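You operate a simulated robot arm through the tools that you are given. There is no shell and no other tool.

You are at the controls of a simulated two-armed robot. One attempt, no reset.

TASK
Take the load off the generator and stop it by its switch.
Fine: load dial to 0, breaker off, engine switch off, fuel tap shut, then pull the plug; the fan stays on.

Only the result counts: the job must be done as asked and must still hold three seconds after the hand-in. Knocking over, shifting, dropping, spilling or breaking anything else fails it.

THE ROBOT
Two 7-joint arms with two-finger parallel grippers on one trunk that stands fixed in place. Base frame: the origin is at the foot of the trunk, x ahead of it, y to its left, z up; the work surface is at about z = 0.92. Lengths are in m, angles in rad, forces in N, time in s.
The left shoulder is at [0.07, 0.156, 1.105], the right one opposite. Payload 3.91 kg a hand.
The tool frame of a hand sits at the grasp point between the pads (the TCP): z along the fingers, y along the line on which they close. The tips reach 0.03 m beyond it. Largest opening 0.11 m; finger width 0.02, thickness 0.01; the body of the gripper, 0.048 by 0.112 m, starts 0.055 m behind the TCP.
Orientation is that of the tool frame in the base frame, as a unit quaternion [w, x, y, z]. With the fingers straight down and closing along the base's y, the tool's x points along the base's -x, its y along +y and its z along -z.

THE INTERFACE
- The arms move only by the tool servo_tool. It takes "left_deltas", "right_deltas" or both (then of equal length, played together; a hand with none holds still); each is a list of rows, each a list of 7 numbers: the shift along the tool's x, y, z in m, then the turn, a rotation vector about the tool's x, y, z in rad, then the opening in per cent of the stroke, from 0 (shut) to 100 (fully open). In form: [[dx, dy, dz, wx, wy, wz, claw], ...]. A call has 1 to 20 rows; each row shifts and turns the commanded pose from where the row before left it, along the tool's axes as they then stand. Each row takes 0.2 s and may step no farther than 0.05 m and 0.15 rad from the row before; otherwise, or with a gripper value out of range, the whole call is refused. Where a pose cannot be reached the arm comes as near as it can. A force on the tool above 90 N (or 10 N above the force at the start of the call, whichever is more), or a blocked arm, ends the call early, and 0.2 s more pass. Each finger travels about 0.108 m/s and halts on what it meets, pressing with about 35 N; the grip force reading is that of the motor and also rises with nothing between the fingers. The clock runs only during rows and for 0.2 s after the last one: add rows that do not move to give the fingers time. The reply holds the time, the measured pose of the TCP, the force on the tool along the base axes, the opening and the grip force, in the units named above and with some noise, with the torque about the TCP (base axes, N m) and any sound that the robot's microphone picked up.
- Cameras (640 x 400 px; columns grow to the right, rows downward): "scene" is now at [0.1395, 0.0238, 1.3575]; the picture's right is [0.27, -0.96, 0.00], its down [-0.31, -0.09, -0.95] and it looks along [0.91, 0.25, -0.32] (base axes); focal length 240 px, centre (320, 200). "left" rides on the left gripper at [0.072, -0.017, -0.103] in its tool frame; the picture's right is [0.23, 0.97, 0.00], its down [-0.76, 0.18, -0.62] and it looks along [-0.61, 0.14, 0.78] (tool axes); focal length 222 px, centre (320, 200). "right" rides on the right gripper at [0.072, 0.017, -0.103] in its tool frame; the picture's right is [-0.23, 0.97, 0.00], its down [-0.76, -0.18, -0.62] and it looks along [-0.61, -0.14, 0.78] (tool axes); focal length 222 px, centre (320, 200). There is no depth. A picture from a camera that has moved, and an enlarged one, comes with that camera's place and axes in the base frame and with its lens.
- get_image(camera): a new picture of that camera. No time passes.
- raise_lower(by): slides the trunk up (or, below 0, down) by that many m; the arms and the scene camera ride with it, the base frame stays. It gives what a move gives, with no picture.
- turn_head(pan, tilt): turns the head with the scene camera to pan (to the left, within 1.501 rad either way) and tilt (down, from -0.506 to 1.204), counted from straight ahead of the robot. It gives what a move gives.
- zoom(camera, box): a new picture of the part [left, top, right, bottom] of that camera's present view, enlarged. No time passes.
- close_job(): hands the job in; it is judged then, once.

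Places have to be worked out from the pictures, the camera data and where the tool is seen. Open the grippers and draw the arms clear of the work before you hand the job in, unless the task says otherwise.

The tools are called after "Emit:" by a JSON object that holds its "api" and its "payload". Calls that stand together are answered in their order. servo_tool: Moves the arms, as the interface text tells. Its arguments: {"type":"object","properties":{"left_deltas":{"type":"array"},"right_deltas":{"type":"array"}},"required":[]} The other tools are called the same way: raise_lower (by) slides the trunk up or down; turn_head (pan, tilt) turns the head that bears the scene camera; get_image (camera) takes a picture; zoom (camera, box) takes an enlarged picture of a part of a camera's view; close_job () hands the job in.

At the start:

```text
clock: 0.0
left_tool_pos: [0.4314, 0.6, 1.2507]
left_ee_rot: [0.0, 0.001, 1.0, 0.0]
left_ft_force: [-0.3, 0.4, 0.6]
left_moment: [-0.09, 0.04, -0.03]
left_grip_width: 0.1102
left_grasp_force: 0.0
right_tool_pos: [0.7385, 0.0296, 1.2729]
right_ee_rot: [-0.001, 0.0, 1.0, 0.0]
right_ft_force: [-0.1, -0.8, -0.2]
right_moment: [0.04, 0.02, 0.02]
right_grip_width: 0.11
right_grasp_force: 0.0
trunk travel left (down, up): [-0.55, 0.39]
head pan, tilt: [0.271, 0.33]
```

scene: 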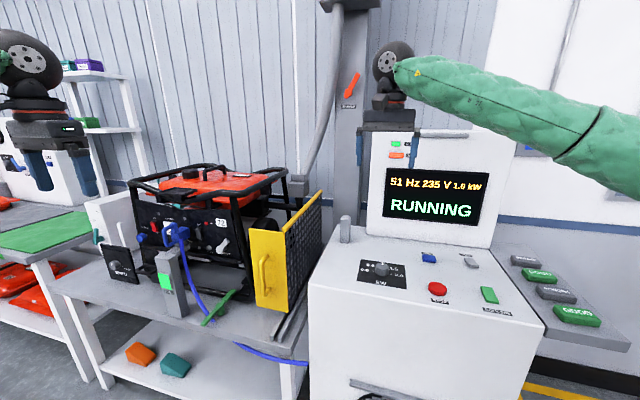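
right: 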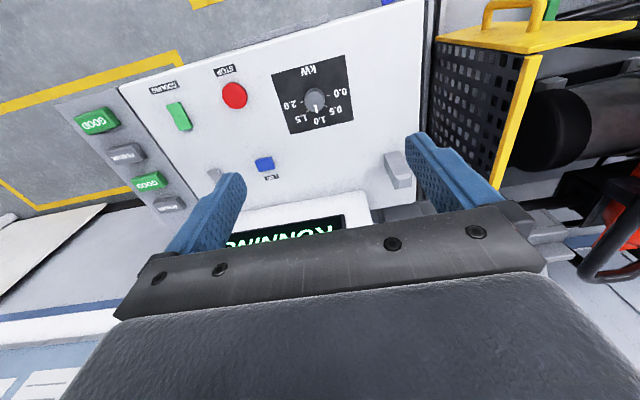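
left: 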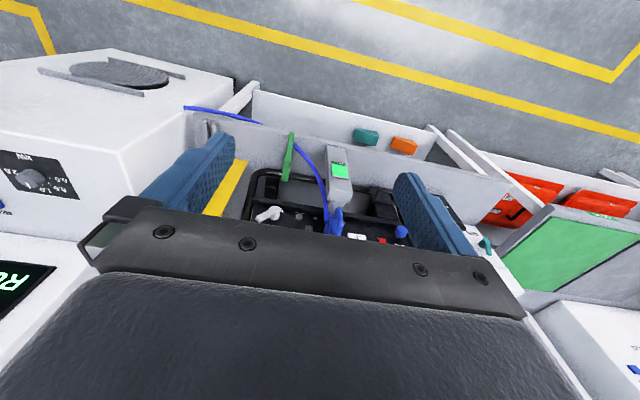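

I start by looking closely at the generator panel, the console and the rest of the scene before moving anything.

Emit:
{"api": "zoom", "payload": {"camera": "scene", "box": [80, 150, 330, 330]}}

Emit:
{"api": "zoom", "payload": {"camera": "scene", "box": [310, 100, 620, 340]}}

Emit:
{"api": "zoom", "payload": {"camera": "right", "box": [120, 40, 440, 240]}}

Emit:
{"api": "zoom", "payload": {"camera": "left", "box": [180, 100, 520, 270]}}

```text
2.22 times, centred on (205, 240) of scene
camera zoom: at [0.1395, 0.0238, 1.3575], right [0.27, -0.96, 0.0], down [-0.31, -0.09, -0.95], along [0.91, 0.25, -0.32], focal length 534 px, centre (576, 111)
```

zoom: 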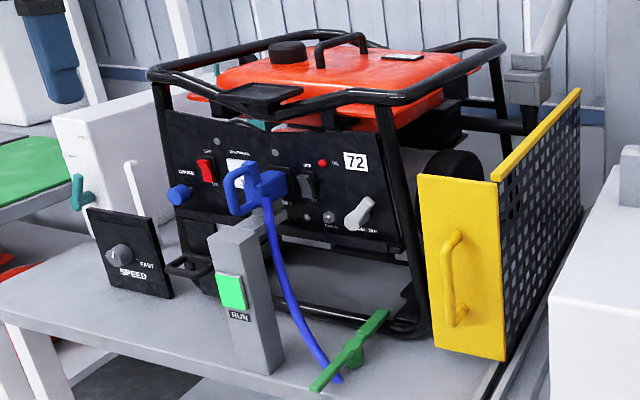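

```text
1.67 times, centred on (465, 220) of scene
camera zoom: at [0.1395, 0.0238, 1.3575], right [0.27, -0.96, 0.0], down [-0.31, -0.09, -0.95], along [0.91, 0.25, -0.32], focal length 400 px, centre (78, 167)
```

zoom: 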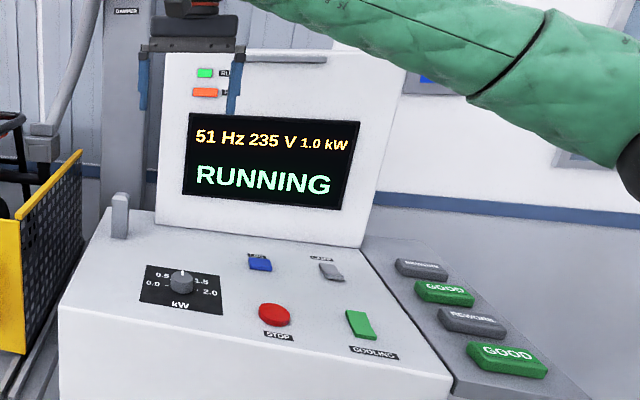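

```text
2.00 times, centred on (280, 140) of right
camera zoom: at [0.667, 0.0448, 1.3761], right [0.23, 0.97, 0.0], down [0.76, -0.18, 0.62], along [0.61, -0.14, -0.78], focal length 444 px, centre (400, 320)
```

zoom: 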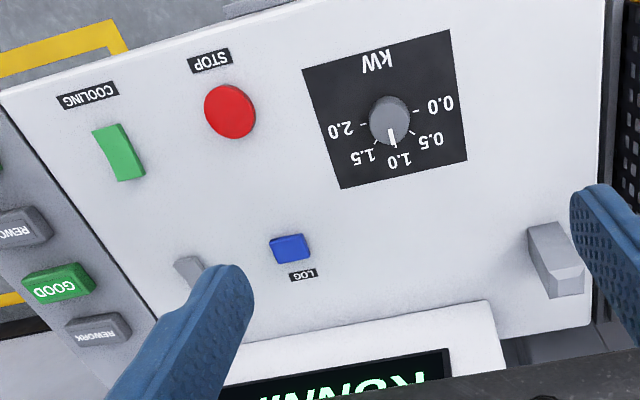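

```text
1.88 times, centred on (350, 185) of left
camera zoom: at [0.36, 0.5821, 1.3549], right [-0.23, 0.97, 0.0], down [0.76, 0.18, 0.62], along [0.61, 0.14, -0.78], focal length 418 px, centre (264, 228)
```

zoom: 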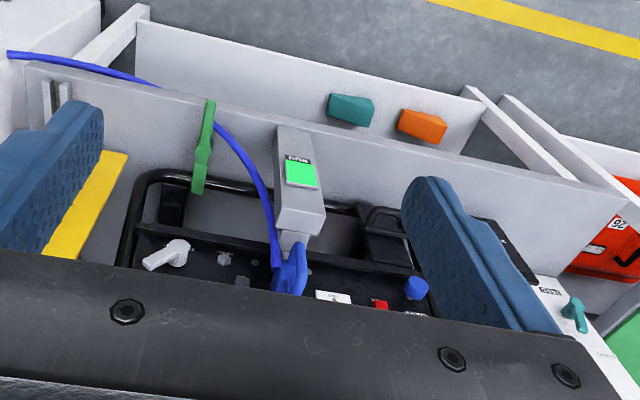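

The dial sits near (0.78, 0.01, 0.93), pointing at 1.0, with 0.0 toward +y. I'll turn the head toward the generator and enlarge the panel to read labels.

Emit:
{"api": "turn_head", "payload": {"pan": 0.7, "tilt": 0.45}}

```text
clock: 0.9
left_tool_pos: [0.4315, 0.6001, 1.2514]
left_ee_rot: [0.0, 0.0, 1.0, 0.001]
left_ft_force: [0.5, -0.2, 0.2]
left_moment: [-0.03, -0.01, -0.02]
left_grip_width: 0.11
left_grasp_force: 0.0
right_tool_pos: [0.74, 0.0283, 1.2739]
right_ee_rot: [0.0, 0.0, 1.0, 0.0]
right_ft_force: [-0.1, 0.0, 0.4]
right_moment: [0.0, 0.02, -0.02]
right_grip_width: 0.1101
right_grasp_force: 0.0
trunk travel left (down, up): [-0.55, 0.39]
head pan, tilt: [0.7, 0.45]
```

Head turned; now I take the new view and enlarge the panel.

Emit:
{"api": "get_image", "payload": {"camera": "scene"}}

Emit:
{"api": "zoom", "payload": {"camera": "scene", "box": [230, 120, 390, 220]}}

```text
taken
camera scene: at [0.12, 0.058, 1.3463], right [0.64, -0.77, 0.0], down [-0.33, -0.28, -0.9], along [0.69, 0.58, -0.44], focal length 240 px, centre (320, 200)
```

scene: 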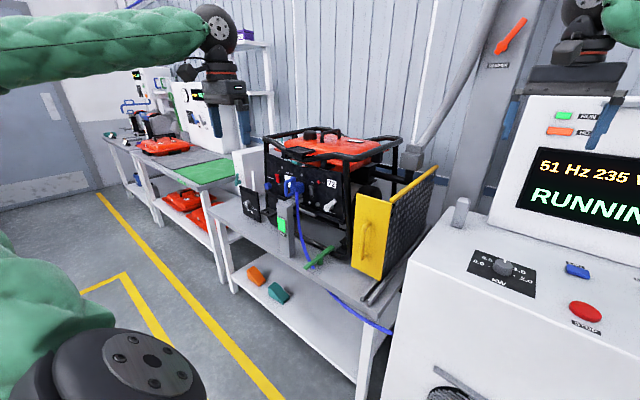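

```text
4.00 times, centred on (310, 170) of scene
camera zoom: at [0.12, 0.058, 1.3463], right [0.64, -0.77, 0.0], down [-0.33, -0.28, -0.9], along [0.69, 0.58, -0.44], focal length 961 px, centre (360, 320)
```

zoom: 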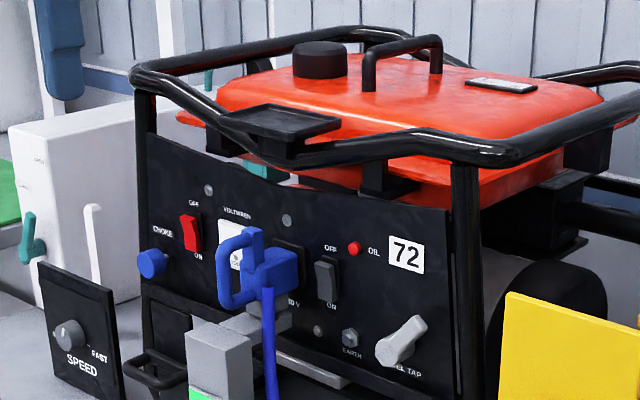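

The panel reads: engine rocker (red) and breaker (black) both have OFF at the top, and the fuel tap lever is at lower right. I first send the right hand down toward the load dial, pre-rotated 45° clockwise, stopping above it to look.

Emit:
{"api": "servo_tool", "payload": {"right_deltas": [[-0.01, -0.005, 0.04, 0, 0, 0.13, 70], [-0.01, -0.005, 0.04, 0, 0, 0.13, 70], [-0.01, -0.005, 0.04, 0, 0, 0.13, 70], [-0.009, -0.005, 0.04, 0, 0, 0.13, 70], [0, 0, 0.03, 0, 0, 0.13, 70], [0, 0, 0, 0, 0, 0.135, 70], [0, 0, 0, 0, 0, 0, 70]]}}

```text
clock: 2.5
left_tool_pos: [0.4323, 0.5988, 1.2507]
left_ee_rot: [0.0, 0.0, 1.0, 0.0]
left_ft_force: [-0.1, 0.2, 0.9]
left_moment: [-0.01, -0.02, 0.03]
left_grip_width: 0.1099
left_grasp_force: 0.0
right_tool_pos: [0.773, 0.0017, 1.082]
right_ee_rot: [0.0, 0.383, 0.924, 0.0]
right_ft_force: [-0.8, -0.1, 0.1]
right_moment: [0.01, 0.01, 0.0]
right_grip_width: 0.077
right_grasp_force: 0.0
trunk travel left (down, up): [-0.55, 0.39]
head pan, tilt: [0.7, 0.45]
```

The hand is at (0.773, 0.002, 1.082), turned 45°. I look with the right hand camera to centre the dial.

Emit:
{"api": "get_image", "payload": {"camera": "right"}}

Emit:
{"api": "zoom", "payload": {"camera": "scene", "box": [420, 150, 620, 310]}}

```text
taken
camera right: at [0.7346, 0.0629, 1.185], right [0.85, 0.53, 0.0], down [0.41, -0.66, 0.62], along [0.33, -0.53, -0.78], focal length 222 px, centre (320, 200)
```

right: 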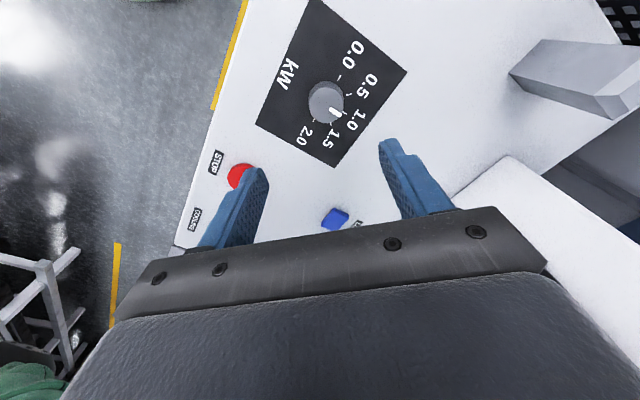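

```text
2.50 times, centred on (520, 230) of scene
camera zoom: at [0.1201, 0.0581, 1.3463], right [0.64, -0.77, 0.0], down [-0.33, -0.28, -0.9], along [0.69, 0.58, -0.44], focal length 600 px, centre (-180, 125)
```

zoom: 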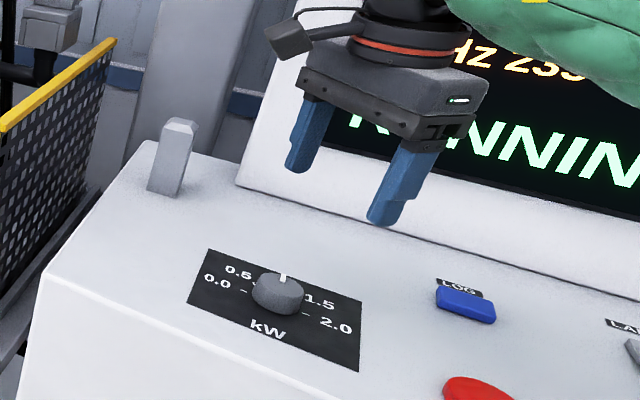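

Triangulating from both cameras puts the knob at (0.777, 0.007), mid-height z about 0.93. I descend to TCP z about 0.955 and close on it gently.

Emit:
{"api": "servo_tool", "payload": {"right_deltas": [[0.0007, 0.0064, 0.03, 0, 0, 0, 70], [0, 0, 0.035, 0, 0, 0, 70], [0, 0, 0.035, 0, 0, 0, 70], [0, 0, 0.025, 0, 0, 0, 70], [0, 0, 0, 0, 0, 0, 70]]}}

```text
clock: 3.7
left_tool_pos: [0.4313, 0.5998, 1.2526]
left_ee_rot: [0.0, -0.001, 1.0, -0.001]
left_ft_force: [-0.2, 0.1, -0.2]
left_moment: [-0.01, -0.02, 0.01]
left_grip_width: 0.1101
left_grasp_force: 0.2
right_tool_pos: [0.7787, 0.0064, 0.9583]
right_ee_rot: [0.001, 0.382, 0.924, 0.0]
right_ft_force: [-0.2, 0.3, -0.5]
right_moment: [-0.02, -0.01, 0.0]
right_grip_width: 0.0769
right_grasp_force: 0.1
trunk travel left (down, up): [-0.55, 0.39]
head pan, tilt: [0.7, 0.45]
```

The hand is around the knob without contact; I check the side view before closing.

Emit:
{"api": "zoom", "payload": {"camera": "scene", "box": [440, 190, 580, 300]}}

Emit:
{"api": "get_image", "payload": {"camera": "right"}}

```text
3.64 times, centred on (510, 245) of scene
camera zoom: at [0.1197, 0.0582, 1.3463], right [0.64, -0.76, 0.0], down [-0.33, -0.28, -0.9], along [0.69, 0.58, -0.44], focal length 873 px, centre (-371, 36)
```

zoom: 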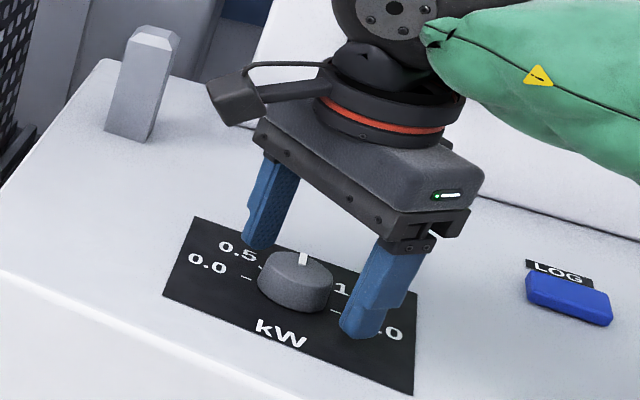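

```text
taken
camera right: at [0.7398, 0.0673, 1.0605], right [0.85, 0.53, 0.0], down [0.41, -0.66, 0.62], along [0.33, -0.53, -0.78], focal length 222 px, centre (320, 200)
```

right: 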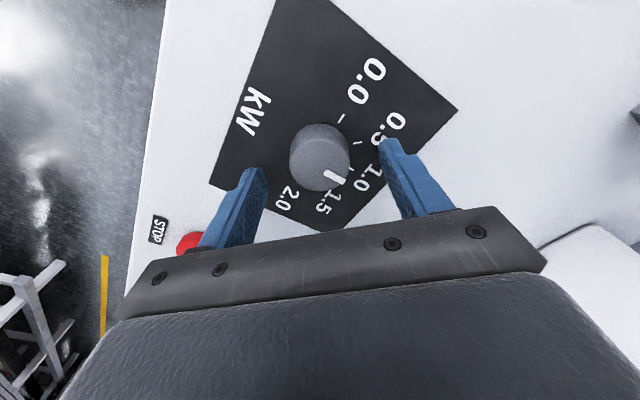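

The knob is centred between the fingers. I lower 4 mm more and close.

Emit:
{"api": "servo_tool", "payload": {"right_deltas": [[0, 0, 0.004, 0, 0, 0, 60], [0, 0, 0, 0, 0, 0, 40], [0, 0, 0, 0, 0, 0, 30], [0, 0, 0, 0, 0, 0, 30]]}}

```text
clock: 4.7
left_tool_pos: [0.4327, 0.6, 1.2507]
left_ee_rot: [0.0, 0.0, 1.0, 0.0]
left_ft_force: [0.9, 0.1, -0.2]
left_moment: [0.04, -0.03, -0.03]
left_grip_width: 0.11
left_grasp_force: 0.1
right_tool_pos: [0.7788, 0.0063, 0.9525]
right_ee_rot: [0.0, 0.382, 0.924, 0.001]
right_ft_force: [7.9, 5.8, 0.8]
right_moment: [0.23, -0.35, -0.06]
right_grip_width: 0.0382
right_grasp_force: 45.2
trunk travel left (down, up): [-0.55, 0.39]
head pan, tilt: [0.7, 0.45]
```

The knob is gripped (width 0.038). I rotate it counter-clockwise (negative about tool z) in part first and check forces.

Emit:
{"api": "servo_tool", "payload": {"right_deltas": [[0, 0.001, 0, 0, 0, 0, 30], [0, 0, 0, 0, 0, -0.13, 30], [0, 0, 0, 0, 0, -0.13, 30], [0, 0, 0, 0, 0, -0.13, 30], [0, 0, 0, 0, 0, -0.13, 30]]}}

Emit:
{"api": "zoom", "payload": {"camera": "right", "box": [200, 40, 480, 220]}}

Emit:
{"api": "zoom", "payload": {"camera": "scene", "box": [440, 120, 640, 300]}}

```text
clock: 5.9
left_tool_pos: [0.4331, 0.6013, 1.2502]
left_ee_rot: [0.0, 0.0, 1.0, 0.0]
left_ft_force: [-0.9, 0.5, 0.8]
left_moment: [-0.01, -0.02, -0.01]
left_grip_width: 0.1101
left_grasp_force: 0.1
right_tool_pos: [0.7805, 0.0073, 0.9532]
right_ee_rot: [0.0, 0.132, 0.991, 0.0]
right_ft_force: [31.6, 8.1, 4.2]
right_moment: [0.18, -0.54, -0.09]
right_grip_width: 0.0381
right_grasp_force: 45.1
trunk travel left (down, up): [-0.55, 0.39]
head pan, tilt: [0.7, 0.45]
```

```text
2.22 times, centred on (340, 130) of right
camera zoom: at [0.715, 0.0427, 1.0562], right [0.47, 0.88, 0.0], down [0.69, -0.37, 0.62], along [0.55, -0.29, -0.78], focal length 494 px, centre (276, 356)
```

zoom: 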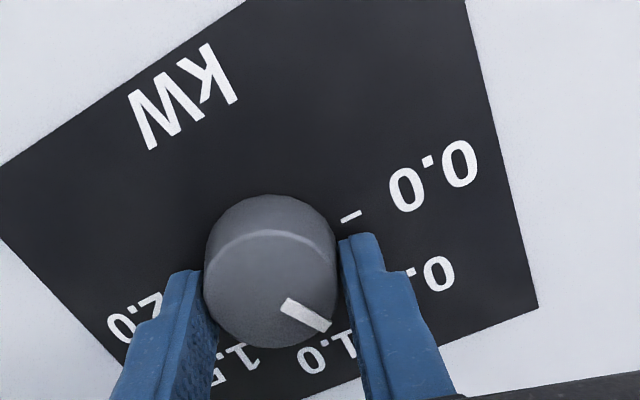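

```text
2.22 times, centred on (540, 210) of scene
camera zoom: at [0.1224, 0.0589, 1.3462], right [0.64, -0.76, 0.0], down [-0.33, -0.28, -0.9], along [0.69, 0.58, -0.44], focal length 534 px, centre (-169, 178)
```

zoom: 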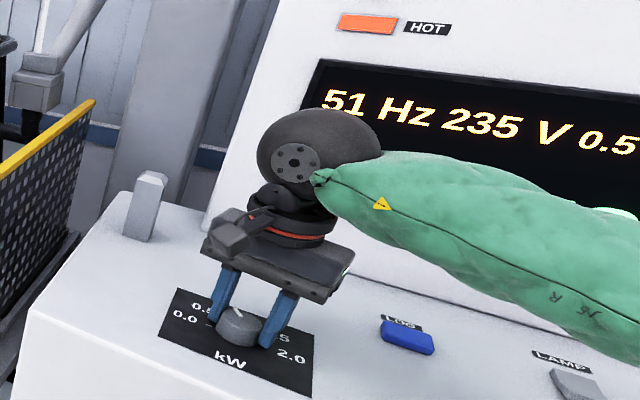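

The display now reads about 0.5 kW, so the direction is right; there is some side force (31 N in x), so I shift +2 mm in x to relieve it and turn on.

Emit:
{"api": "servo_tool", "payload": {"right_deltas": [[-0.0019, 0.0005, 0, 0, 0, 0, 30], [0, 0, 0, 0, 0, -0.13, 30], [0, 0, 0, 0, 0, -0.13, 30], [0, 0, 0, 0, 0, -0.13, 30], [0, 0, 0, 0, 0, -0.13, 30]]}}

Emit:
{"api": "zoom", "payload": {"camera": "right", "box": [200, 40, 480, 220]}}

Emit:
{"api": "zoom", "payload": {"camera": "scene", "box": [440, 120, 640, 300]}}

```text
clock: 7.1
left_tool_pos: [0.4343, 0.6024, 1.2496]
left_ee_rot: [-0.001, 0.0, 1.0, -0.001]
left_ft_force: [-0.6, 0.1, -0.4]
left_moment: [0.02, 0.01, -0.01]
left_grip_width: 0.1102
left_grasp_force: 0.0
right_tool_pos: [0.781, 0.0115, 0.9528]
right_ee_rot: [-0.001, -0.128, 0.992, 0.0]
right_ft_force: [21.4, 27.6, 3.5]
right_moment: [0.99, -0.83, -0.11]
right_grip_width: 0.0381
right_grasp_force: 45.2
trunk travel left (down, up): [-0.55, 0.39]
head pan, tilt: [0.7, 0.45]
```

```text
2.22 times, centred on (340, 130) of right
camera zoom: at [0.7063, 0.0079, 1.0562], right [-0.03, 1.0, 0.0], down [0.78, 0.02, 0.62], along [0.62, 0.02, -0.78], focal length 494 px, centre (276, 356)
```

zoom: 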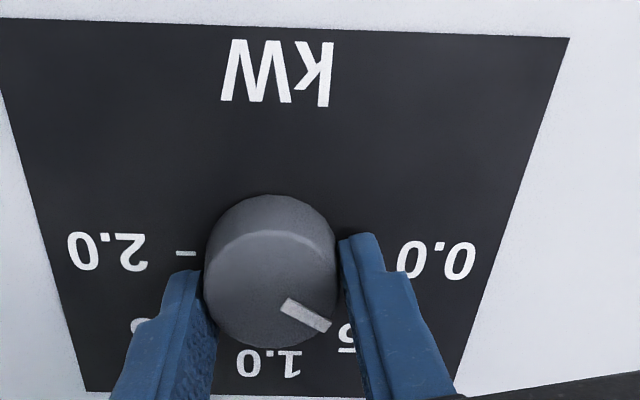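

```text
2.22 times, centred on (540, 210) of scene
camera zoom: at [0.1215, 0.0606, 1.346], right [0.64, -0.76, 0.0], down [-0.33, -0.28, -0.9], along [0.69, 0.58, -0.44], focal length 534 px, centre (-169, 178)
```

zoom: 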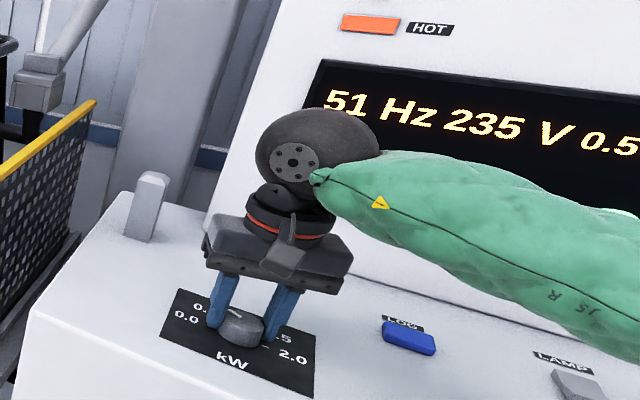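

The pointer is between 0.5 and 0.0. I relieve the side force and continue the turn.

Emit:
{"api": "servo_tool", "payload": {"right_deltas": [[-0.002, 0.0015, 0, 0, 0, 0, 30], [0, 0, 0, 0, 0, -0.13, 30], [0, 0, 0, 0, 0, -0.13, 30], [0, 0, 0, 0, 0, -0.13, 30], [0, 0, 0, 0, 0, -0.13, 30]]}}

Emit:
{"api": "zoom", "payload": {"camera": "right", "box": [200, 40, 480, 220]}}

Emit:
{"api": "zoom", "payload": {"camera": "scene", "box": [440, 120, 640, 300]}}

```text
clock: 8.3
left_tool_pos: [0.4307, 0.6026, 1.2502]
left_ee_rot: [0.0, 0.0, 1.0, -0.002]
left_ft_force: [-0.1, -0.6, -0.4]
left_moment: [-0.03, -0.01, 0.0]
left_grip_width: 0.1101
left_grasp_force: 0.1
right_tool_pos: [0.7772, 0.0136, 0.9533]
right_ee_rot: [-0.001, -0.381, 0.925, -0.001]
right_ft_force: [-25.4, 34.5, -12.0]
right_moment: [1.55, 0.23, -0.21]
right_grip_width: 0.0381
right_grasp_force: 44.7
trunk travel left (down, up): [-0.55, 0.39]
head pan, tilt: [0.7, 0.45]
```

```text
2.22 times, centred on (340, 130) of right
camera zoom: at [0.7162, -0.0266, 1.0564], right [-0.52, 0.85, 0.0], down [0.67, 0.41, 0.62], along [0.53, 0.33, -0.78], focal length 494 px, centre (276, 356)
```

zoom: 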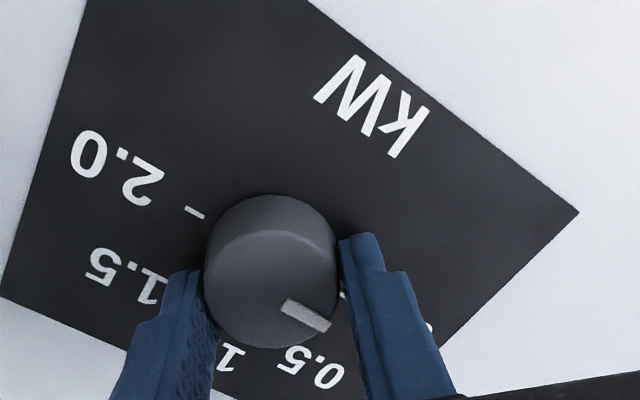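

```text
2.22 times, centred on (540, 210) of scene
camera zoom: at [0.1185, 0.0611, 1.3461], right [0.64, -0.76, 0.0], down [-0.33, -0.28, -0.9], along [0.69, 0.58, -0.44], focal length 534 px, centre (-169, 178)
```

zoom: 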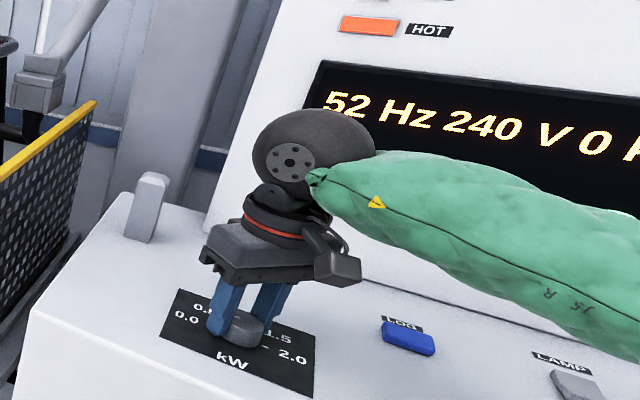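

The display reads 0 kW at 52 Hz and the pointer lines up with the 0.0 tick. I relieve the side force, open the fingers and rise.

Emit:
{"api": "servo_tool", "payload": {"right_deltas": [[-0.0003, 0.0025, 0, 0, 0, 0, 30], [0, 0, 0, 0, 0, 0, 50], [0, 0, 0, 0, 0, 0, 75], [0, 0, 0, 0, 0, 0, 75], [0, 0, -0.03, 0, 0, 0, 75], [0, 0, -0.045, 0, 0, 0, 75], [0, 0, -0.045, 0, 0, 0, 75], [0, 0, -0.045, 0, 0, 0.15, 75], [0, 0, -0.045, 0, 0, 0.15, 75], [0, 0, -0.045, 0, 0, 0.15, 75], [0, 0, -0.045, 0, 0, 0.15, 75], [0, 0, -0.03, 0, 0, 0.15, 75]]}}

Emit:
{"api": "get_image", "payload": {"camera": "right"}}

Emit:
{"api": "get_image", "payload": {"camera": "scene"}}

Emit:
{"api": "zoom", "payload": {"camera": "scene", "box": [440, 130, 640, 300]}}

```text
clock: 10.9
left_tool_pos: [0.4335, 0.5993, 1.2508]
left_ee_rot: [0.0, 0.0, 1.0, -0.001]
left_ft_force: [0.2, -0.6, 0.6]
left_moment: [-0.03, 0.03, -0.01]
left_grip_width: 0.1099
left_grasp_force: 0.0
right_tool_pos: [0.777, 0.0128, 1.2871]
right_ee_rot: [0.0, -0.012, 1.0, 0.0]
right_ft_force: [-0.1, 0.2, 0.0]
right_moment: [-0.04, 0.02, 0.01]
right_grip_width: 0.0826
right_grasp_force: 0.1
trunk travel left (down, up): [-0.55, 0.39]
head pan, tilt: [0.7, 0.45]
```

```text
taken
camera right: at [0.7047, 0.0271, 1.3894], right [0.2, 0.98, 0.0], down [0.77, -0.16, 0.62], along [0.61, -0.13, -0.78], focal length 222 px, centre (320, 200)
```

right: 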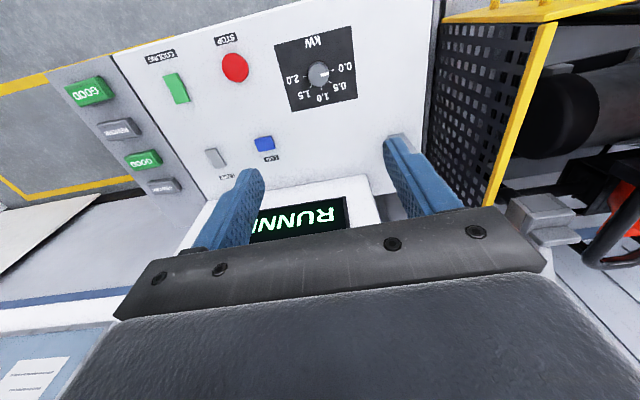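

```text
taken
camera scene: at [0.1191, 0.0584, 1.3463], right [0.64, -0.76, 0.0], down [-0.33, -0.28, -0.9], along [0.69, 0.58, -0.44], focal length 240 px, centre (320, 200)
```

scene: 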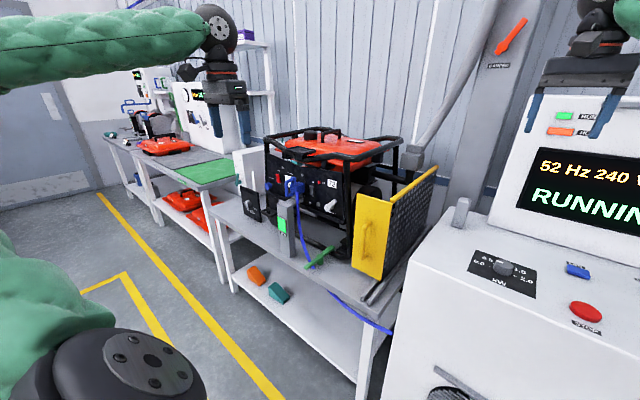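

```text
2.35 times, centred on (540, 215) of scene
camera zoom: at [0.1191, 0.0584, 1.3463], right [0.64, -0.76, 0.0], down [-0.33, -0.28, -0.9], along [0.69, 0.58, -0.44], focal length 565 px, centre (-198, 165)
```

zoom: 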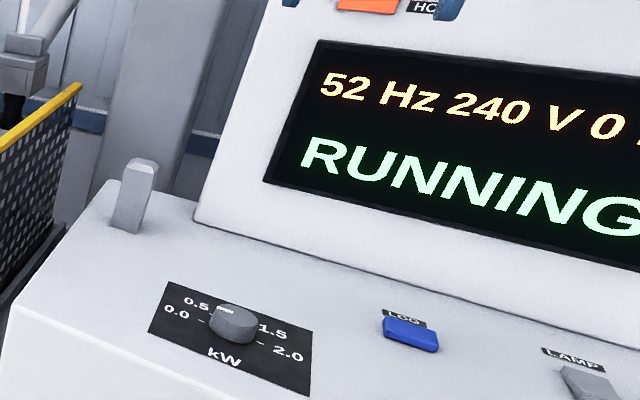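

Emit:
{"api": "zoom", "payload": {"camera": "right", "box": [260, 20, 380, 120]}}

Emit:
{"api": "zoom", "payload": {"camera": "scene", "box": [460, 240, 550, 300]}}

```text
4.00 times, centred on (320, 70) of right
camera zoom: at [0.7047, 0.0271, 1.3894], right [0.2, 0.98, 0.0], down [0.77, -0.16, 0.62], along [0.61, -0.13, -0.78], focal length 888 px, centre (320, 720)
```

zoom: 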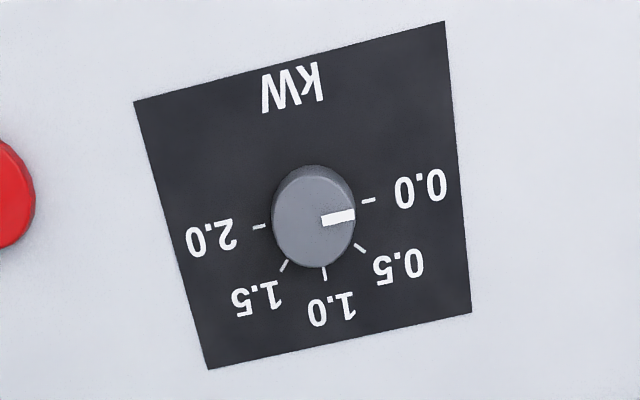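

```text
6.67 times, centred on (505, 270) of scene
camera zoom: at [0.1191, 0.0584, 1.3463], right [0.64, -0.76, 0.0], down [-0.33, -0.28, -0.9], along [0.69, 0.58, -0.44], focal length 1601 px, centre (-913, -267)
```

zoom: 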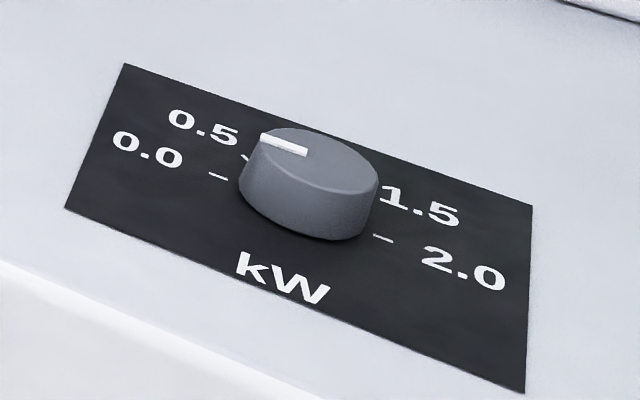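

The dial sits exactly on 0.0. Now I enlarge the left camera's view of the panel to triangulate its controls, since the generator bench looks lower than the console.

Emit:
{"api": "zoom", "payload": {"camera": "left", "box": [230, 180, 430, 260]}}

Emit:
{"api": "zoom", "payload": {"camera": "scene", "box": [250, 160, 350, 220]}}

Emit:
{"api": "zoom", "payload": {"camera": "scene", "box": [230, 170, 360, 280]}}

```text
3.20 times, centred on (330, 220) of left
camera zoom: at [0.3591, 0.5824, 1.355], right [-0.23, 0.97, 0.0], down [0.76, 0.18, 0.62], along [0.61, 0.14, -0.78], focal length 711 px, centre (288, 136)
```

zoom: 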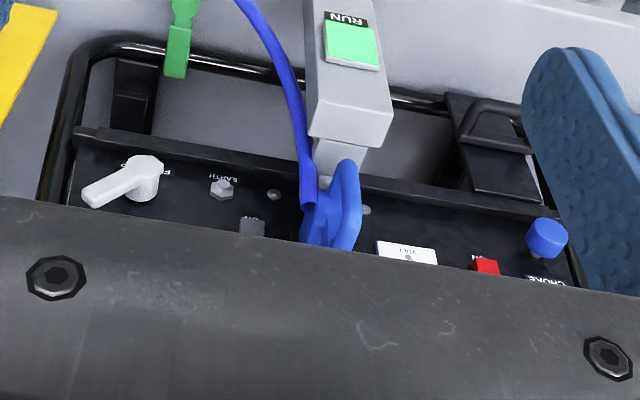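

```text
6.40 times, centred on (300, 190) of scene
camera zoom: at [0.1191, 0.0584, 1.3463], right [0.64, -0.76, 0.0], down [-0.33, -0.28, -0.9], along [0.69, 0.58, -0.44], focal length 1537 px, centre (448, 264)
```

zoom: 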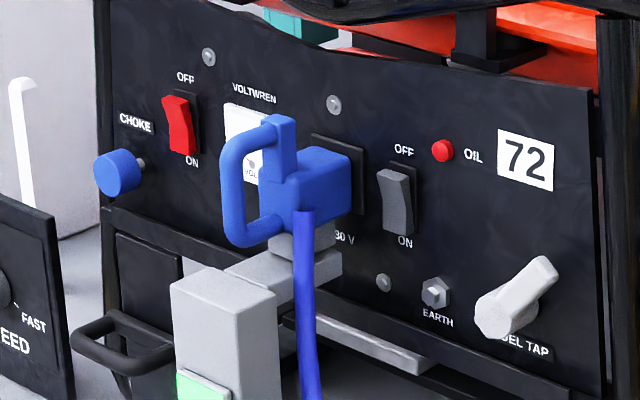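

```text
3.64 times, centred on (295, 225) of scene
camera zoom: at [0.1191, 0.0584, 1.3463], right [0.64, -0.76, 0.0], down [-0.33, -0.28, -0.9], along [0.69, 0.58, -0.44], focal length 873 px, centre (411, 109)
```

zoom: 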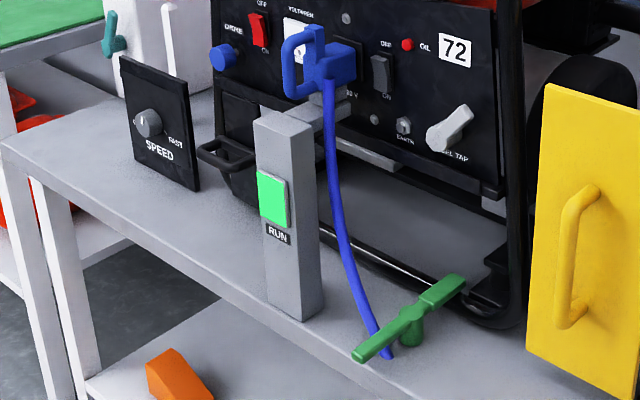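

Triangulation from the two views puts the panel plane near x≈0.77: red engine rocker (0.765, 0.843, 0.97), breaker (0.77, 0.648, 0.965), fuel tap hub (0.756, 0.557, 0.93), plug (0.74, 0.70, 0.96), post with its top at z≈0.93 in front of the plug. I tilt the left hand 45° forward and bring it in front of the panel at a safe distance to see better.

Emit:
{"api": "servo_tool", "payload": {"left_deltas": [[0, 0, 0, 0, -0.131, 0, 50], [0, 0, 0, 0, -0.131, 0, 30], [0, 0, 0, 0, -0.131, 0, 10], [0, 0, 0, 0, -0.131, 0, 0], [0, 0, 0, 0, -0.131, 0, 0], [0, 0, 0, 0, -0.131, 0, 0], [0.0033, 0.02, 0.039, 0, 0, 0, 0], [0.0033, 0.02, 0.039, 0, 0, 0, 0], [0.0033, 0.02, 0.039, 0, 0, 0, 0], [0.0033, 0.02, 0.039, 0, 0, 0, 0], [0, 0, 0, 0, 0, 0, 0]]}}

Emit:
{"api": "get_image", "payload": {"camera": "left"}}

Emit:
{"api": "get_image", "payload": {"camera": "scene"}}

```text
clock: 13.3
left_tool_pos: [0.5332, 0.6788, 1.1313]
left_ee_rot: [0.383, 0.0, 0.924, -0.001]
left_ft_force: [-0.3, 0.3, 1.0]
left_moment: [0.04, -0.01, -0.02]
left_grip_width: 0.0
left_grasp_force: 34.6
right_tool_pos: [0.7759, 0.0116, 1.2867]
right_ee_rot: [0.0, -0.013, 1.0, -0.001]
right_ft_force: [0.5, 0.4, 0.2]
right_moment: [0.0, -0.02, -0.02]
right_grip_width: 0.0827
right_grasp_force: 0.1
trunk travel left (down, up): [-0.55, 0.39]
head pan, tilt: [0.7, 0.45]
```

```text
taken
camera left: at [0.4092, 0.6623, 1.1534], right [-0.16, 0.97, -0.16], down [0.1, 0.18, 0.98], along [0.98, 0.14, -0.12], focal length 222 px, centre (320, 200)
```

left: 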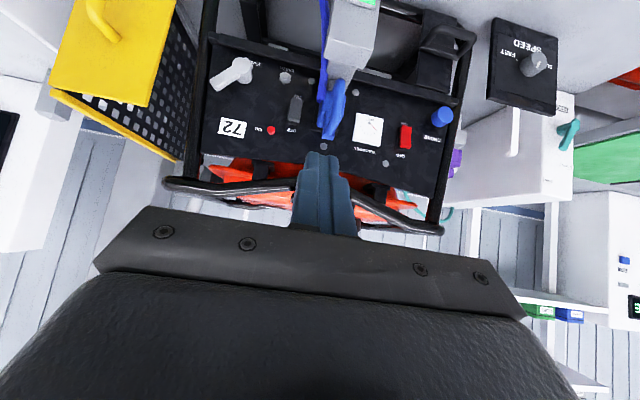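

```text
taken
camera scene: at [0.1189, 0.0575, 1.3465], right [0.64, -0.76, 0.0], down [-0.33, -0.28, -0.9], along [0.69, 0.58, -0.43], focal length 240 px, centre (320, 200)
```

scene: 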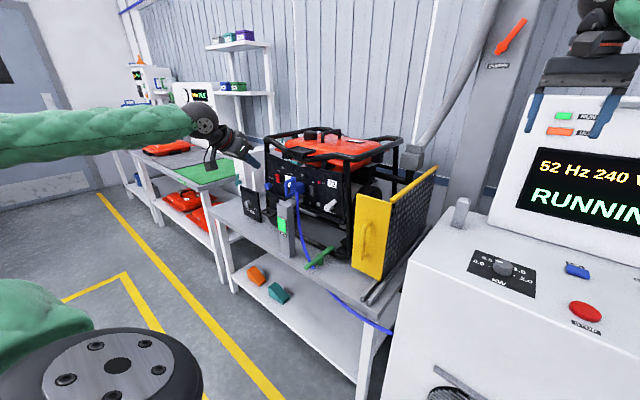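

The camera now sees the whole panel (upside down). I enlarge it to refine positions and read labels, particularly the fuel tap's.

Emit:
{"api": "zoom", "payload": {"camera": "left", "box": [190, 40, 340, 180]}}

Emit:
{"api": "zoom", "payload": {"camera": "left", "box": [290, 40, 470, 180]}}

Emit:
{"api": "zoom", "payload": {"camera": "left", "box": [160, 0, 420, 160]}}

```text
2.86 times, centred on (265, 110) of left
camera zoom: at [0.4092, 0.6623, 1.1534], right [-0.16, 0.97, -0.16], down [0.1, 0.18, 0.98], along [0.98, 0.14, -0.12], focal length 635 px, centre (477, 457)
```

zoom: 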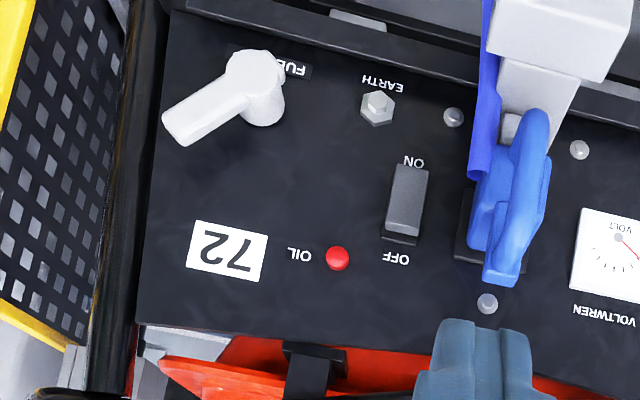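

```text
2.86 times, centred on (380, 110) of left
camera zoom: at [0.4092, 0.6623, 1.1534], right [-0.16, 0.97, -0.16], down [0.1, 0.18, 0.98], along [0.98, 0.14, -0.12], focal length 635 px, centre (149, 457)
```

zoom: 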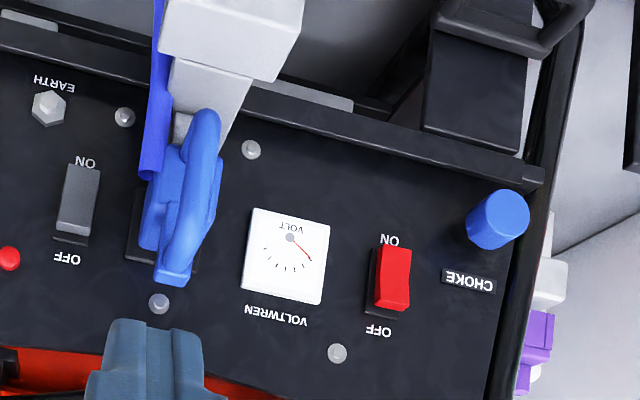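

```text
2.46 times, centred on (290, 80) of left
camera zoom: at [0.4092, 0.6623, 1.1534], right [-0.16, 0.97, -0.16], down [0.1, 0.18, 0.98], along [0.98, 0.14, -0.12], focal length 547 px, centre (394, 495)
```

zoom: 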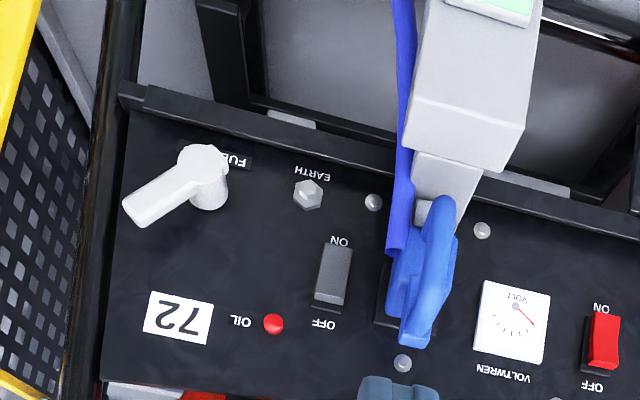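

Positions agree across views: breaker rocker centre (0.770, 0.648, 0.967), handle bar of the plug near (0.682, 0.703, 0.99). To keep the gripper body clear of the plug, I yaw the left hand 30° left and move to a standoff in front of the breaker.

Emit:
{"api": "servo_tool", "payload": {"left_deltas": [[0, 0, 0, -0.0926, 0, -0.0926, 0], [0, 0, 0, -0.0926, 0, -0.0926, 0], [0, 0, 0, -0.0926, 0, -0.0926, 0], [0, 0, 0, -0.0926, 0, -0.0926, 0], [0.0031, -0.0239, 0.0283, 0, 0, 0, 0], [0.0031, -0.0239, 0.0283, 0, 0, 0, 0], [0.0031, -0.0239, 0.0283, 0, 0, 0, 0], [0.0031, -0.0239, 0.0283, 0, 0, 0, 0], [0.0031, -0.0239, 0.0283, 0, 0, 0, 0], [0, 0, 0, 0, 0, 0, 0]]}}

Emit:
{"api": "get_image", "payload": {"camera": "left"}}

Emit:
{"api": "zoom", "payload": {"camera": "scene", "box": [220, 130, 380, 230]}}

```text
clock: 15.5
left_tool_pos: [0.6696, 0.6184, 1.0221]
left_ee_rot: [0.37, -0.24, 0.892, 0.099]
left_ft_force: [-0.1, -0.7, -0.1]
left_moment: [0.02, 0.0, -0.01]
left_grip_width: 0.0
left_grasp_force: 34.9
right_tool_pos: [0.7765, 0.0113, 1.2868]
right_ee_rot: [0.0, -0.012, 1.0, 0.0]
right_ft_force: [0.1, -0.2, 0.6]
right_moment: [0.02, 0.0, 0.02]
right_grip_width: 0.0825
right_grasp_force: 0.0
trunk travel left (down, up): [-0.55, 0.39]
head pan, tilt: [0.7, 0.45]
```

```text
taken
camera left: at [0.57, 0.5401, 1.0442], right [-0.63, 0.76, -0.16], down [-0.01, 0.2, 0.98], along [0.78, 0.61, -0.12], focal length 222 px, centre (320, 200)
```

left: 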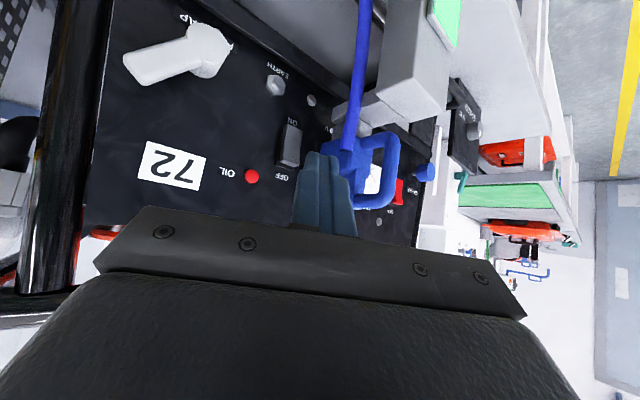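

```text
4.00 times, centred on (300, 180) of scene
camera zoom: at [0.1189, 0.0576, 1.3465], right [0.64, -0.77, 0.0], down [-0.33, -0.28, -0.9], along [0.69, 0.58, -0.43], focal length 961 px, centre (400, 280)
```

zoom: 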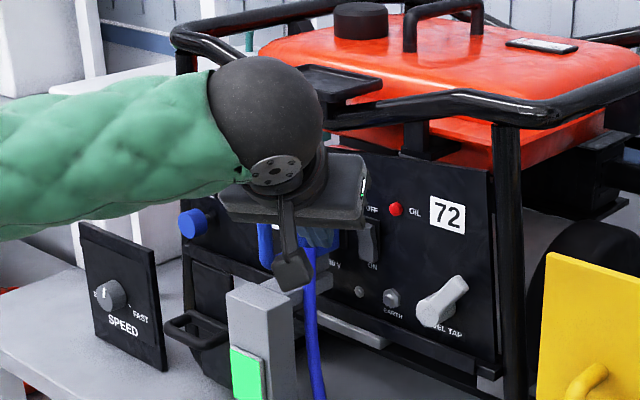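

The standoff is as expected and the rocker location (0.768, 0.646, 0.966) is confirmed again. I enlarge to see the rocker and the fuel tap marking in detail.

Emit:
{"api": "zoom", "payload": {"camera": "left", "box": [100, 0, 420, 200]}}

Emit:
{"api": "zoom", "payload": {"camera": "left", "box": [230, 90, 350, 190]}}

```text
2.00 times, centred on (260, 100) of left
camera zoom: at [0.57, 0.5401, 1.0442], right [-0.63, 0.76, -0.16], down [-0.01, 0.2, 0.98], along [0.78, 0.61, -0.12], focal length 444 px, centre (440, 400)
```

zoom: 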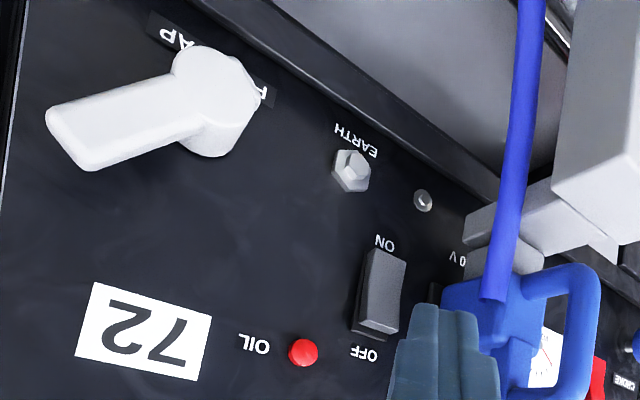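

```text
4.00 times, centred on (290, 140) of left
camera zoom: at [0.57, 0.5401, 1.0442], right [-0.63, 0.76, -0.16], down [-0.01, 0.2, 0.98], along [0.78, 0.61, -0.12], focal length 888 px, centre (440, 440)
```

zoom: 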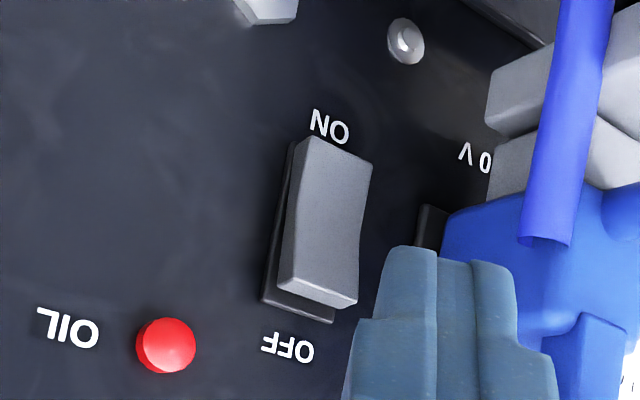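

The breaker's OFF (upper) end stands proud, as expected for ON. I move in and push in small +x steps against that end.

Emit:
{"api": "servo_tool", "payload": {"left_deltas": [[-0.0081, -0.0029, 0.0266, 0, 0, 0, 0], [-0.0081, -0.0029, 0.0266, 0, 0, 0, 0], [-0.00306, -0.0025, 0.00306, 0, 0, 0, 0], [-0.00306, -0.0025, 0.00306, 0, 0, 0, 0], [-0.00306, -0.0025, 0.00306, 0, 0, 0, 0], [-0.00306, -0.0025, 0.00306, 0, 0, 0, 0], [0, 0, 0, 0, 0, 0, 0]]}}

Emit:
{"api": "zoom", "payload": {"camera": "left", "box": [230, 90, 390, 190]}}

```text
clock: 17.1
left_tool_pos: [0.7356, 0.6407, 0.9966]
left_ee_rot: [0.369, -0.24, 0.892, 0.099]
left_ft_force: [-0.6, -0.3, -0.1]
left_moment: [0.01, 0.02, -0.02]
left_grip_width: 0.0
left_grasp_force: 35.3
right_tool_pos: [0.7768, 0.0124, 1.2867]
right_ee_rot: [0.0, -0.013, 1.0, -0.001]
right_ft_force: [-0.2, -0.4, -0.4]
right_moment: [0.02, -0.02, 0.02]
right_grip_width: 0.0826
right_grasp_force: 0.0
trunk travel left (down, up): [-0.55, 0.39]
head pan, tilt: [0.7, 0.45]
```

```text
4.00 times, centred on (310, 140) of left
camera zoom: at [0.6374, 0.5628, 1.0169], right [-0.63, 0.76, -0.16], down [0.0, 0.2, 0.98], along [0.78, 0.61, -0.12], focal length 888 px, centre (360, 440)
```

zoom: 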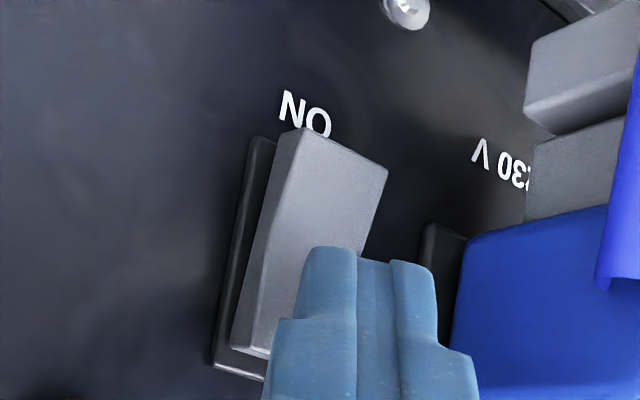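

No contact yet; the tip is about at the rocker. I shift 5 mm right to centre and continue pushing in 4 mm steps.

Emit:
{"api": "servo_tool", "payload": {"left_deltas": [[0.00177, -0.0043, -0.00177, 0, 0, 0, 0], [-0.00245, -0.002, 0.00245, 0, 0, 0, 0], [-0.00245, -0.002, 0.00245, 0, 0, 0, 0], [0, 0, 0, 0, 0, 0, 0]]}}

Emit:
{"api": "zoom", "payload": {"camera": "left", "box": [230, 90, 390, 190]}}

```text
clock: 18.3
left_tool_pos: [0.7389, 0.6351, 0.9961]
left_ee_rot: [0.366, -0.24, 0.893, 0.102]
left_ft_force: [-88.7, 13.0, -1.6]
left_moment: [0.2, 1.43, 0.89]
left_grip_width: 0.0
left_grasp_force: 34.4
right_tool_pos: [0.7726, 0.0112, 1.2922]
right_ee_rot: [0.002, -0.01, 1.0, -0.001]
right_ft_force: [-0.3, 0.8, 1.0]
right_moment: [-0.01, 0.0, 0.02]
right_grip_width: 0.0824
right_grasp_force: 0.1
trunk travel left (down, up): [-0.55, 0.39]
head pan, tilt: [0.7, 0.45]
stopped in row 4 (left hand): the force on the tool passed its limit at 93 N (the readings are from after the stop); the commanded pose is now the measured one
```

```text
4.00 times, centred on (310, 140) of left
camera zoom: at [0.6403, 0.5574, 1.0183], right [-0.63, 0.76, -0.15], down [0.0, 0.2, 0.98], along [0.78, 0.62, -0.13], focal length 888 px, centre (360, 440)
```

zoom: 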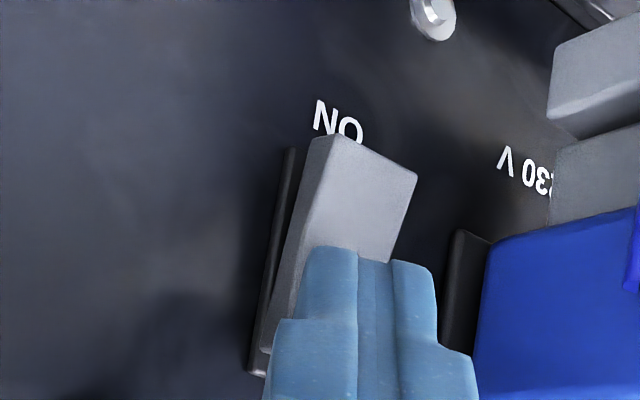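

The push met 89 N. I back off to see whether the rocker flipped.

Emit:
{"api": "servo_tool", "payload": {"left_deltas": [[0.006, 0.005, -0.006, 0, 0, 0, 0], [0.0092, 0.0075, -0.0092, 0, 0, 0, 0], [0.0092, 0.0075, -0.0092, 0, 0, 0, 0], [0, 0, 0, 0, 0, 0, 0]]}}

Emit:
{"api": "zoom", "payload": {"camera": "left", "box": [230, 90, 390, 190]}}

Emit:
{"api": "zoom", "payload": {"camera": "scene", "box": [500, 130, 640, 240]}}

Emit:
{"api": "zoom", "payload": {"camera": "scene", "box": [250, 150, 370, 230]}}

```text
clock: 19.3
left_tool_pos: [0.7055, 0.6338, 0.9937]
left_ee_rot: [0.367, -0.238, 0.894, 0.099]
left_ft_force: [0.4, -0.1, 0.4]
left_moment: [-0.02, 0.04, 0.04]
left_grip_width: 0.0
left_grasp_force: 35.2
right_tool_pos: [0.7796, 0.0099, 1.2853]
right_ee_rot: [-0.001, -0.011, 1.0, 0.0]
right_ft_force: [0.2, 0.3, 1.0]
right_moment: [0.0, 0.0, -0.01]
right_grip_width: 0.0824
right_grasp_force: 0.1
trunk travel left (down, up): [-0.55, 0.39]
head pan, tilt: [0.7, 0.45]
```

```text
4.00 times, centred on (310, 140) of left
camera zoom: at [0.6069, 0.5559, 1.0157], right [-0.63, 0.76, -0.16], down [0.0, 0.2, 0.98], along [0.78, 0.61, -0.13], focal length 888 px, centre (360, 440)
```

zoom: 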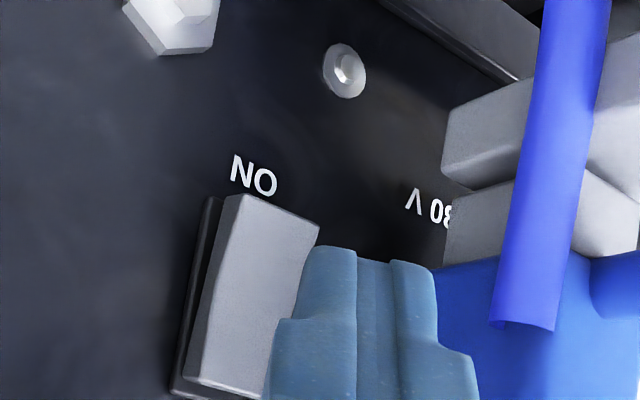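

```text
3.64 times, centred on (570, 185) of scene
camera zoom: at [0.1212, 0.0575, 1.3461], right [0.64, -0.77, 0.0], down [-0.33, -0.28, -0.9], along [0.69, 0.58, -0.44], focal length 873 px, centre (-589, 254)
```

zoom: 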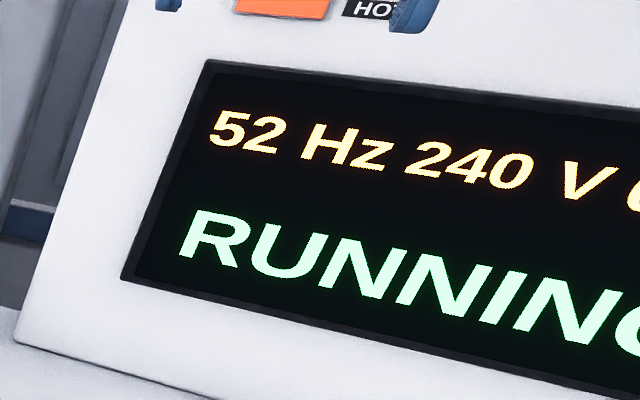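

```text
5.00 times, centred on (310, 190) of scene
camera zoom: at [0.1212, 0.0575, 1.3461], right [0.64, -0.77, 0.0], down [-0.33, -0.28, -0.9], along [0.69, 0.58, -0.44], focal length 1201 px, centre (370, 250)
```

zoom: 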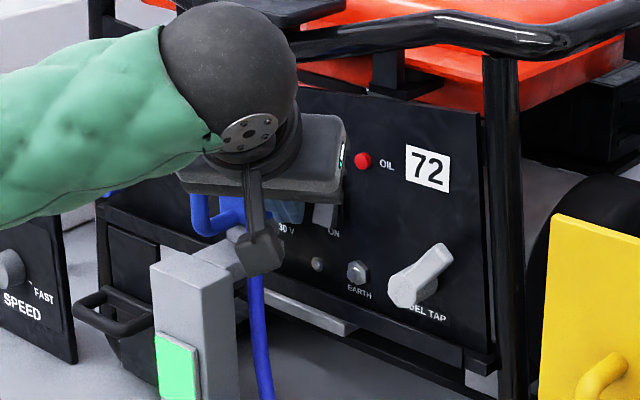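

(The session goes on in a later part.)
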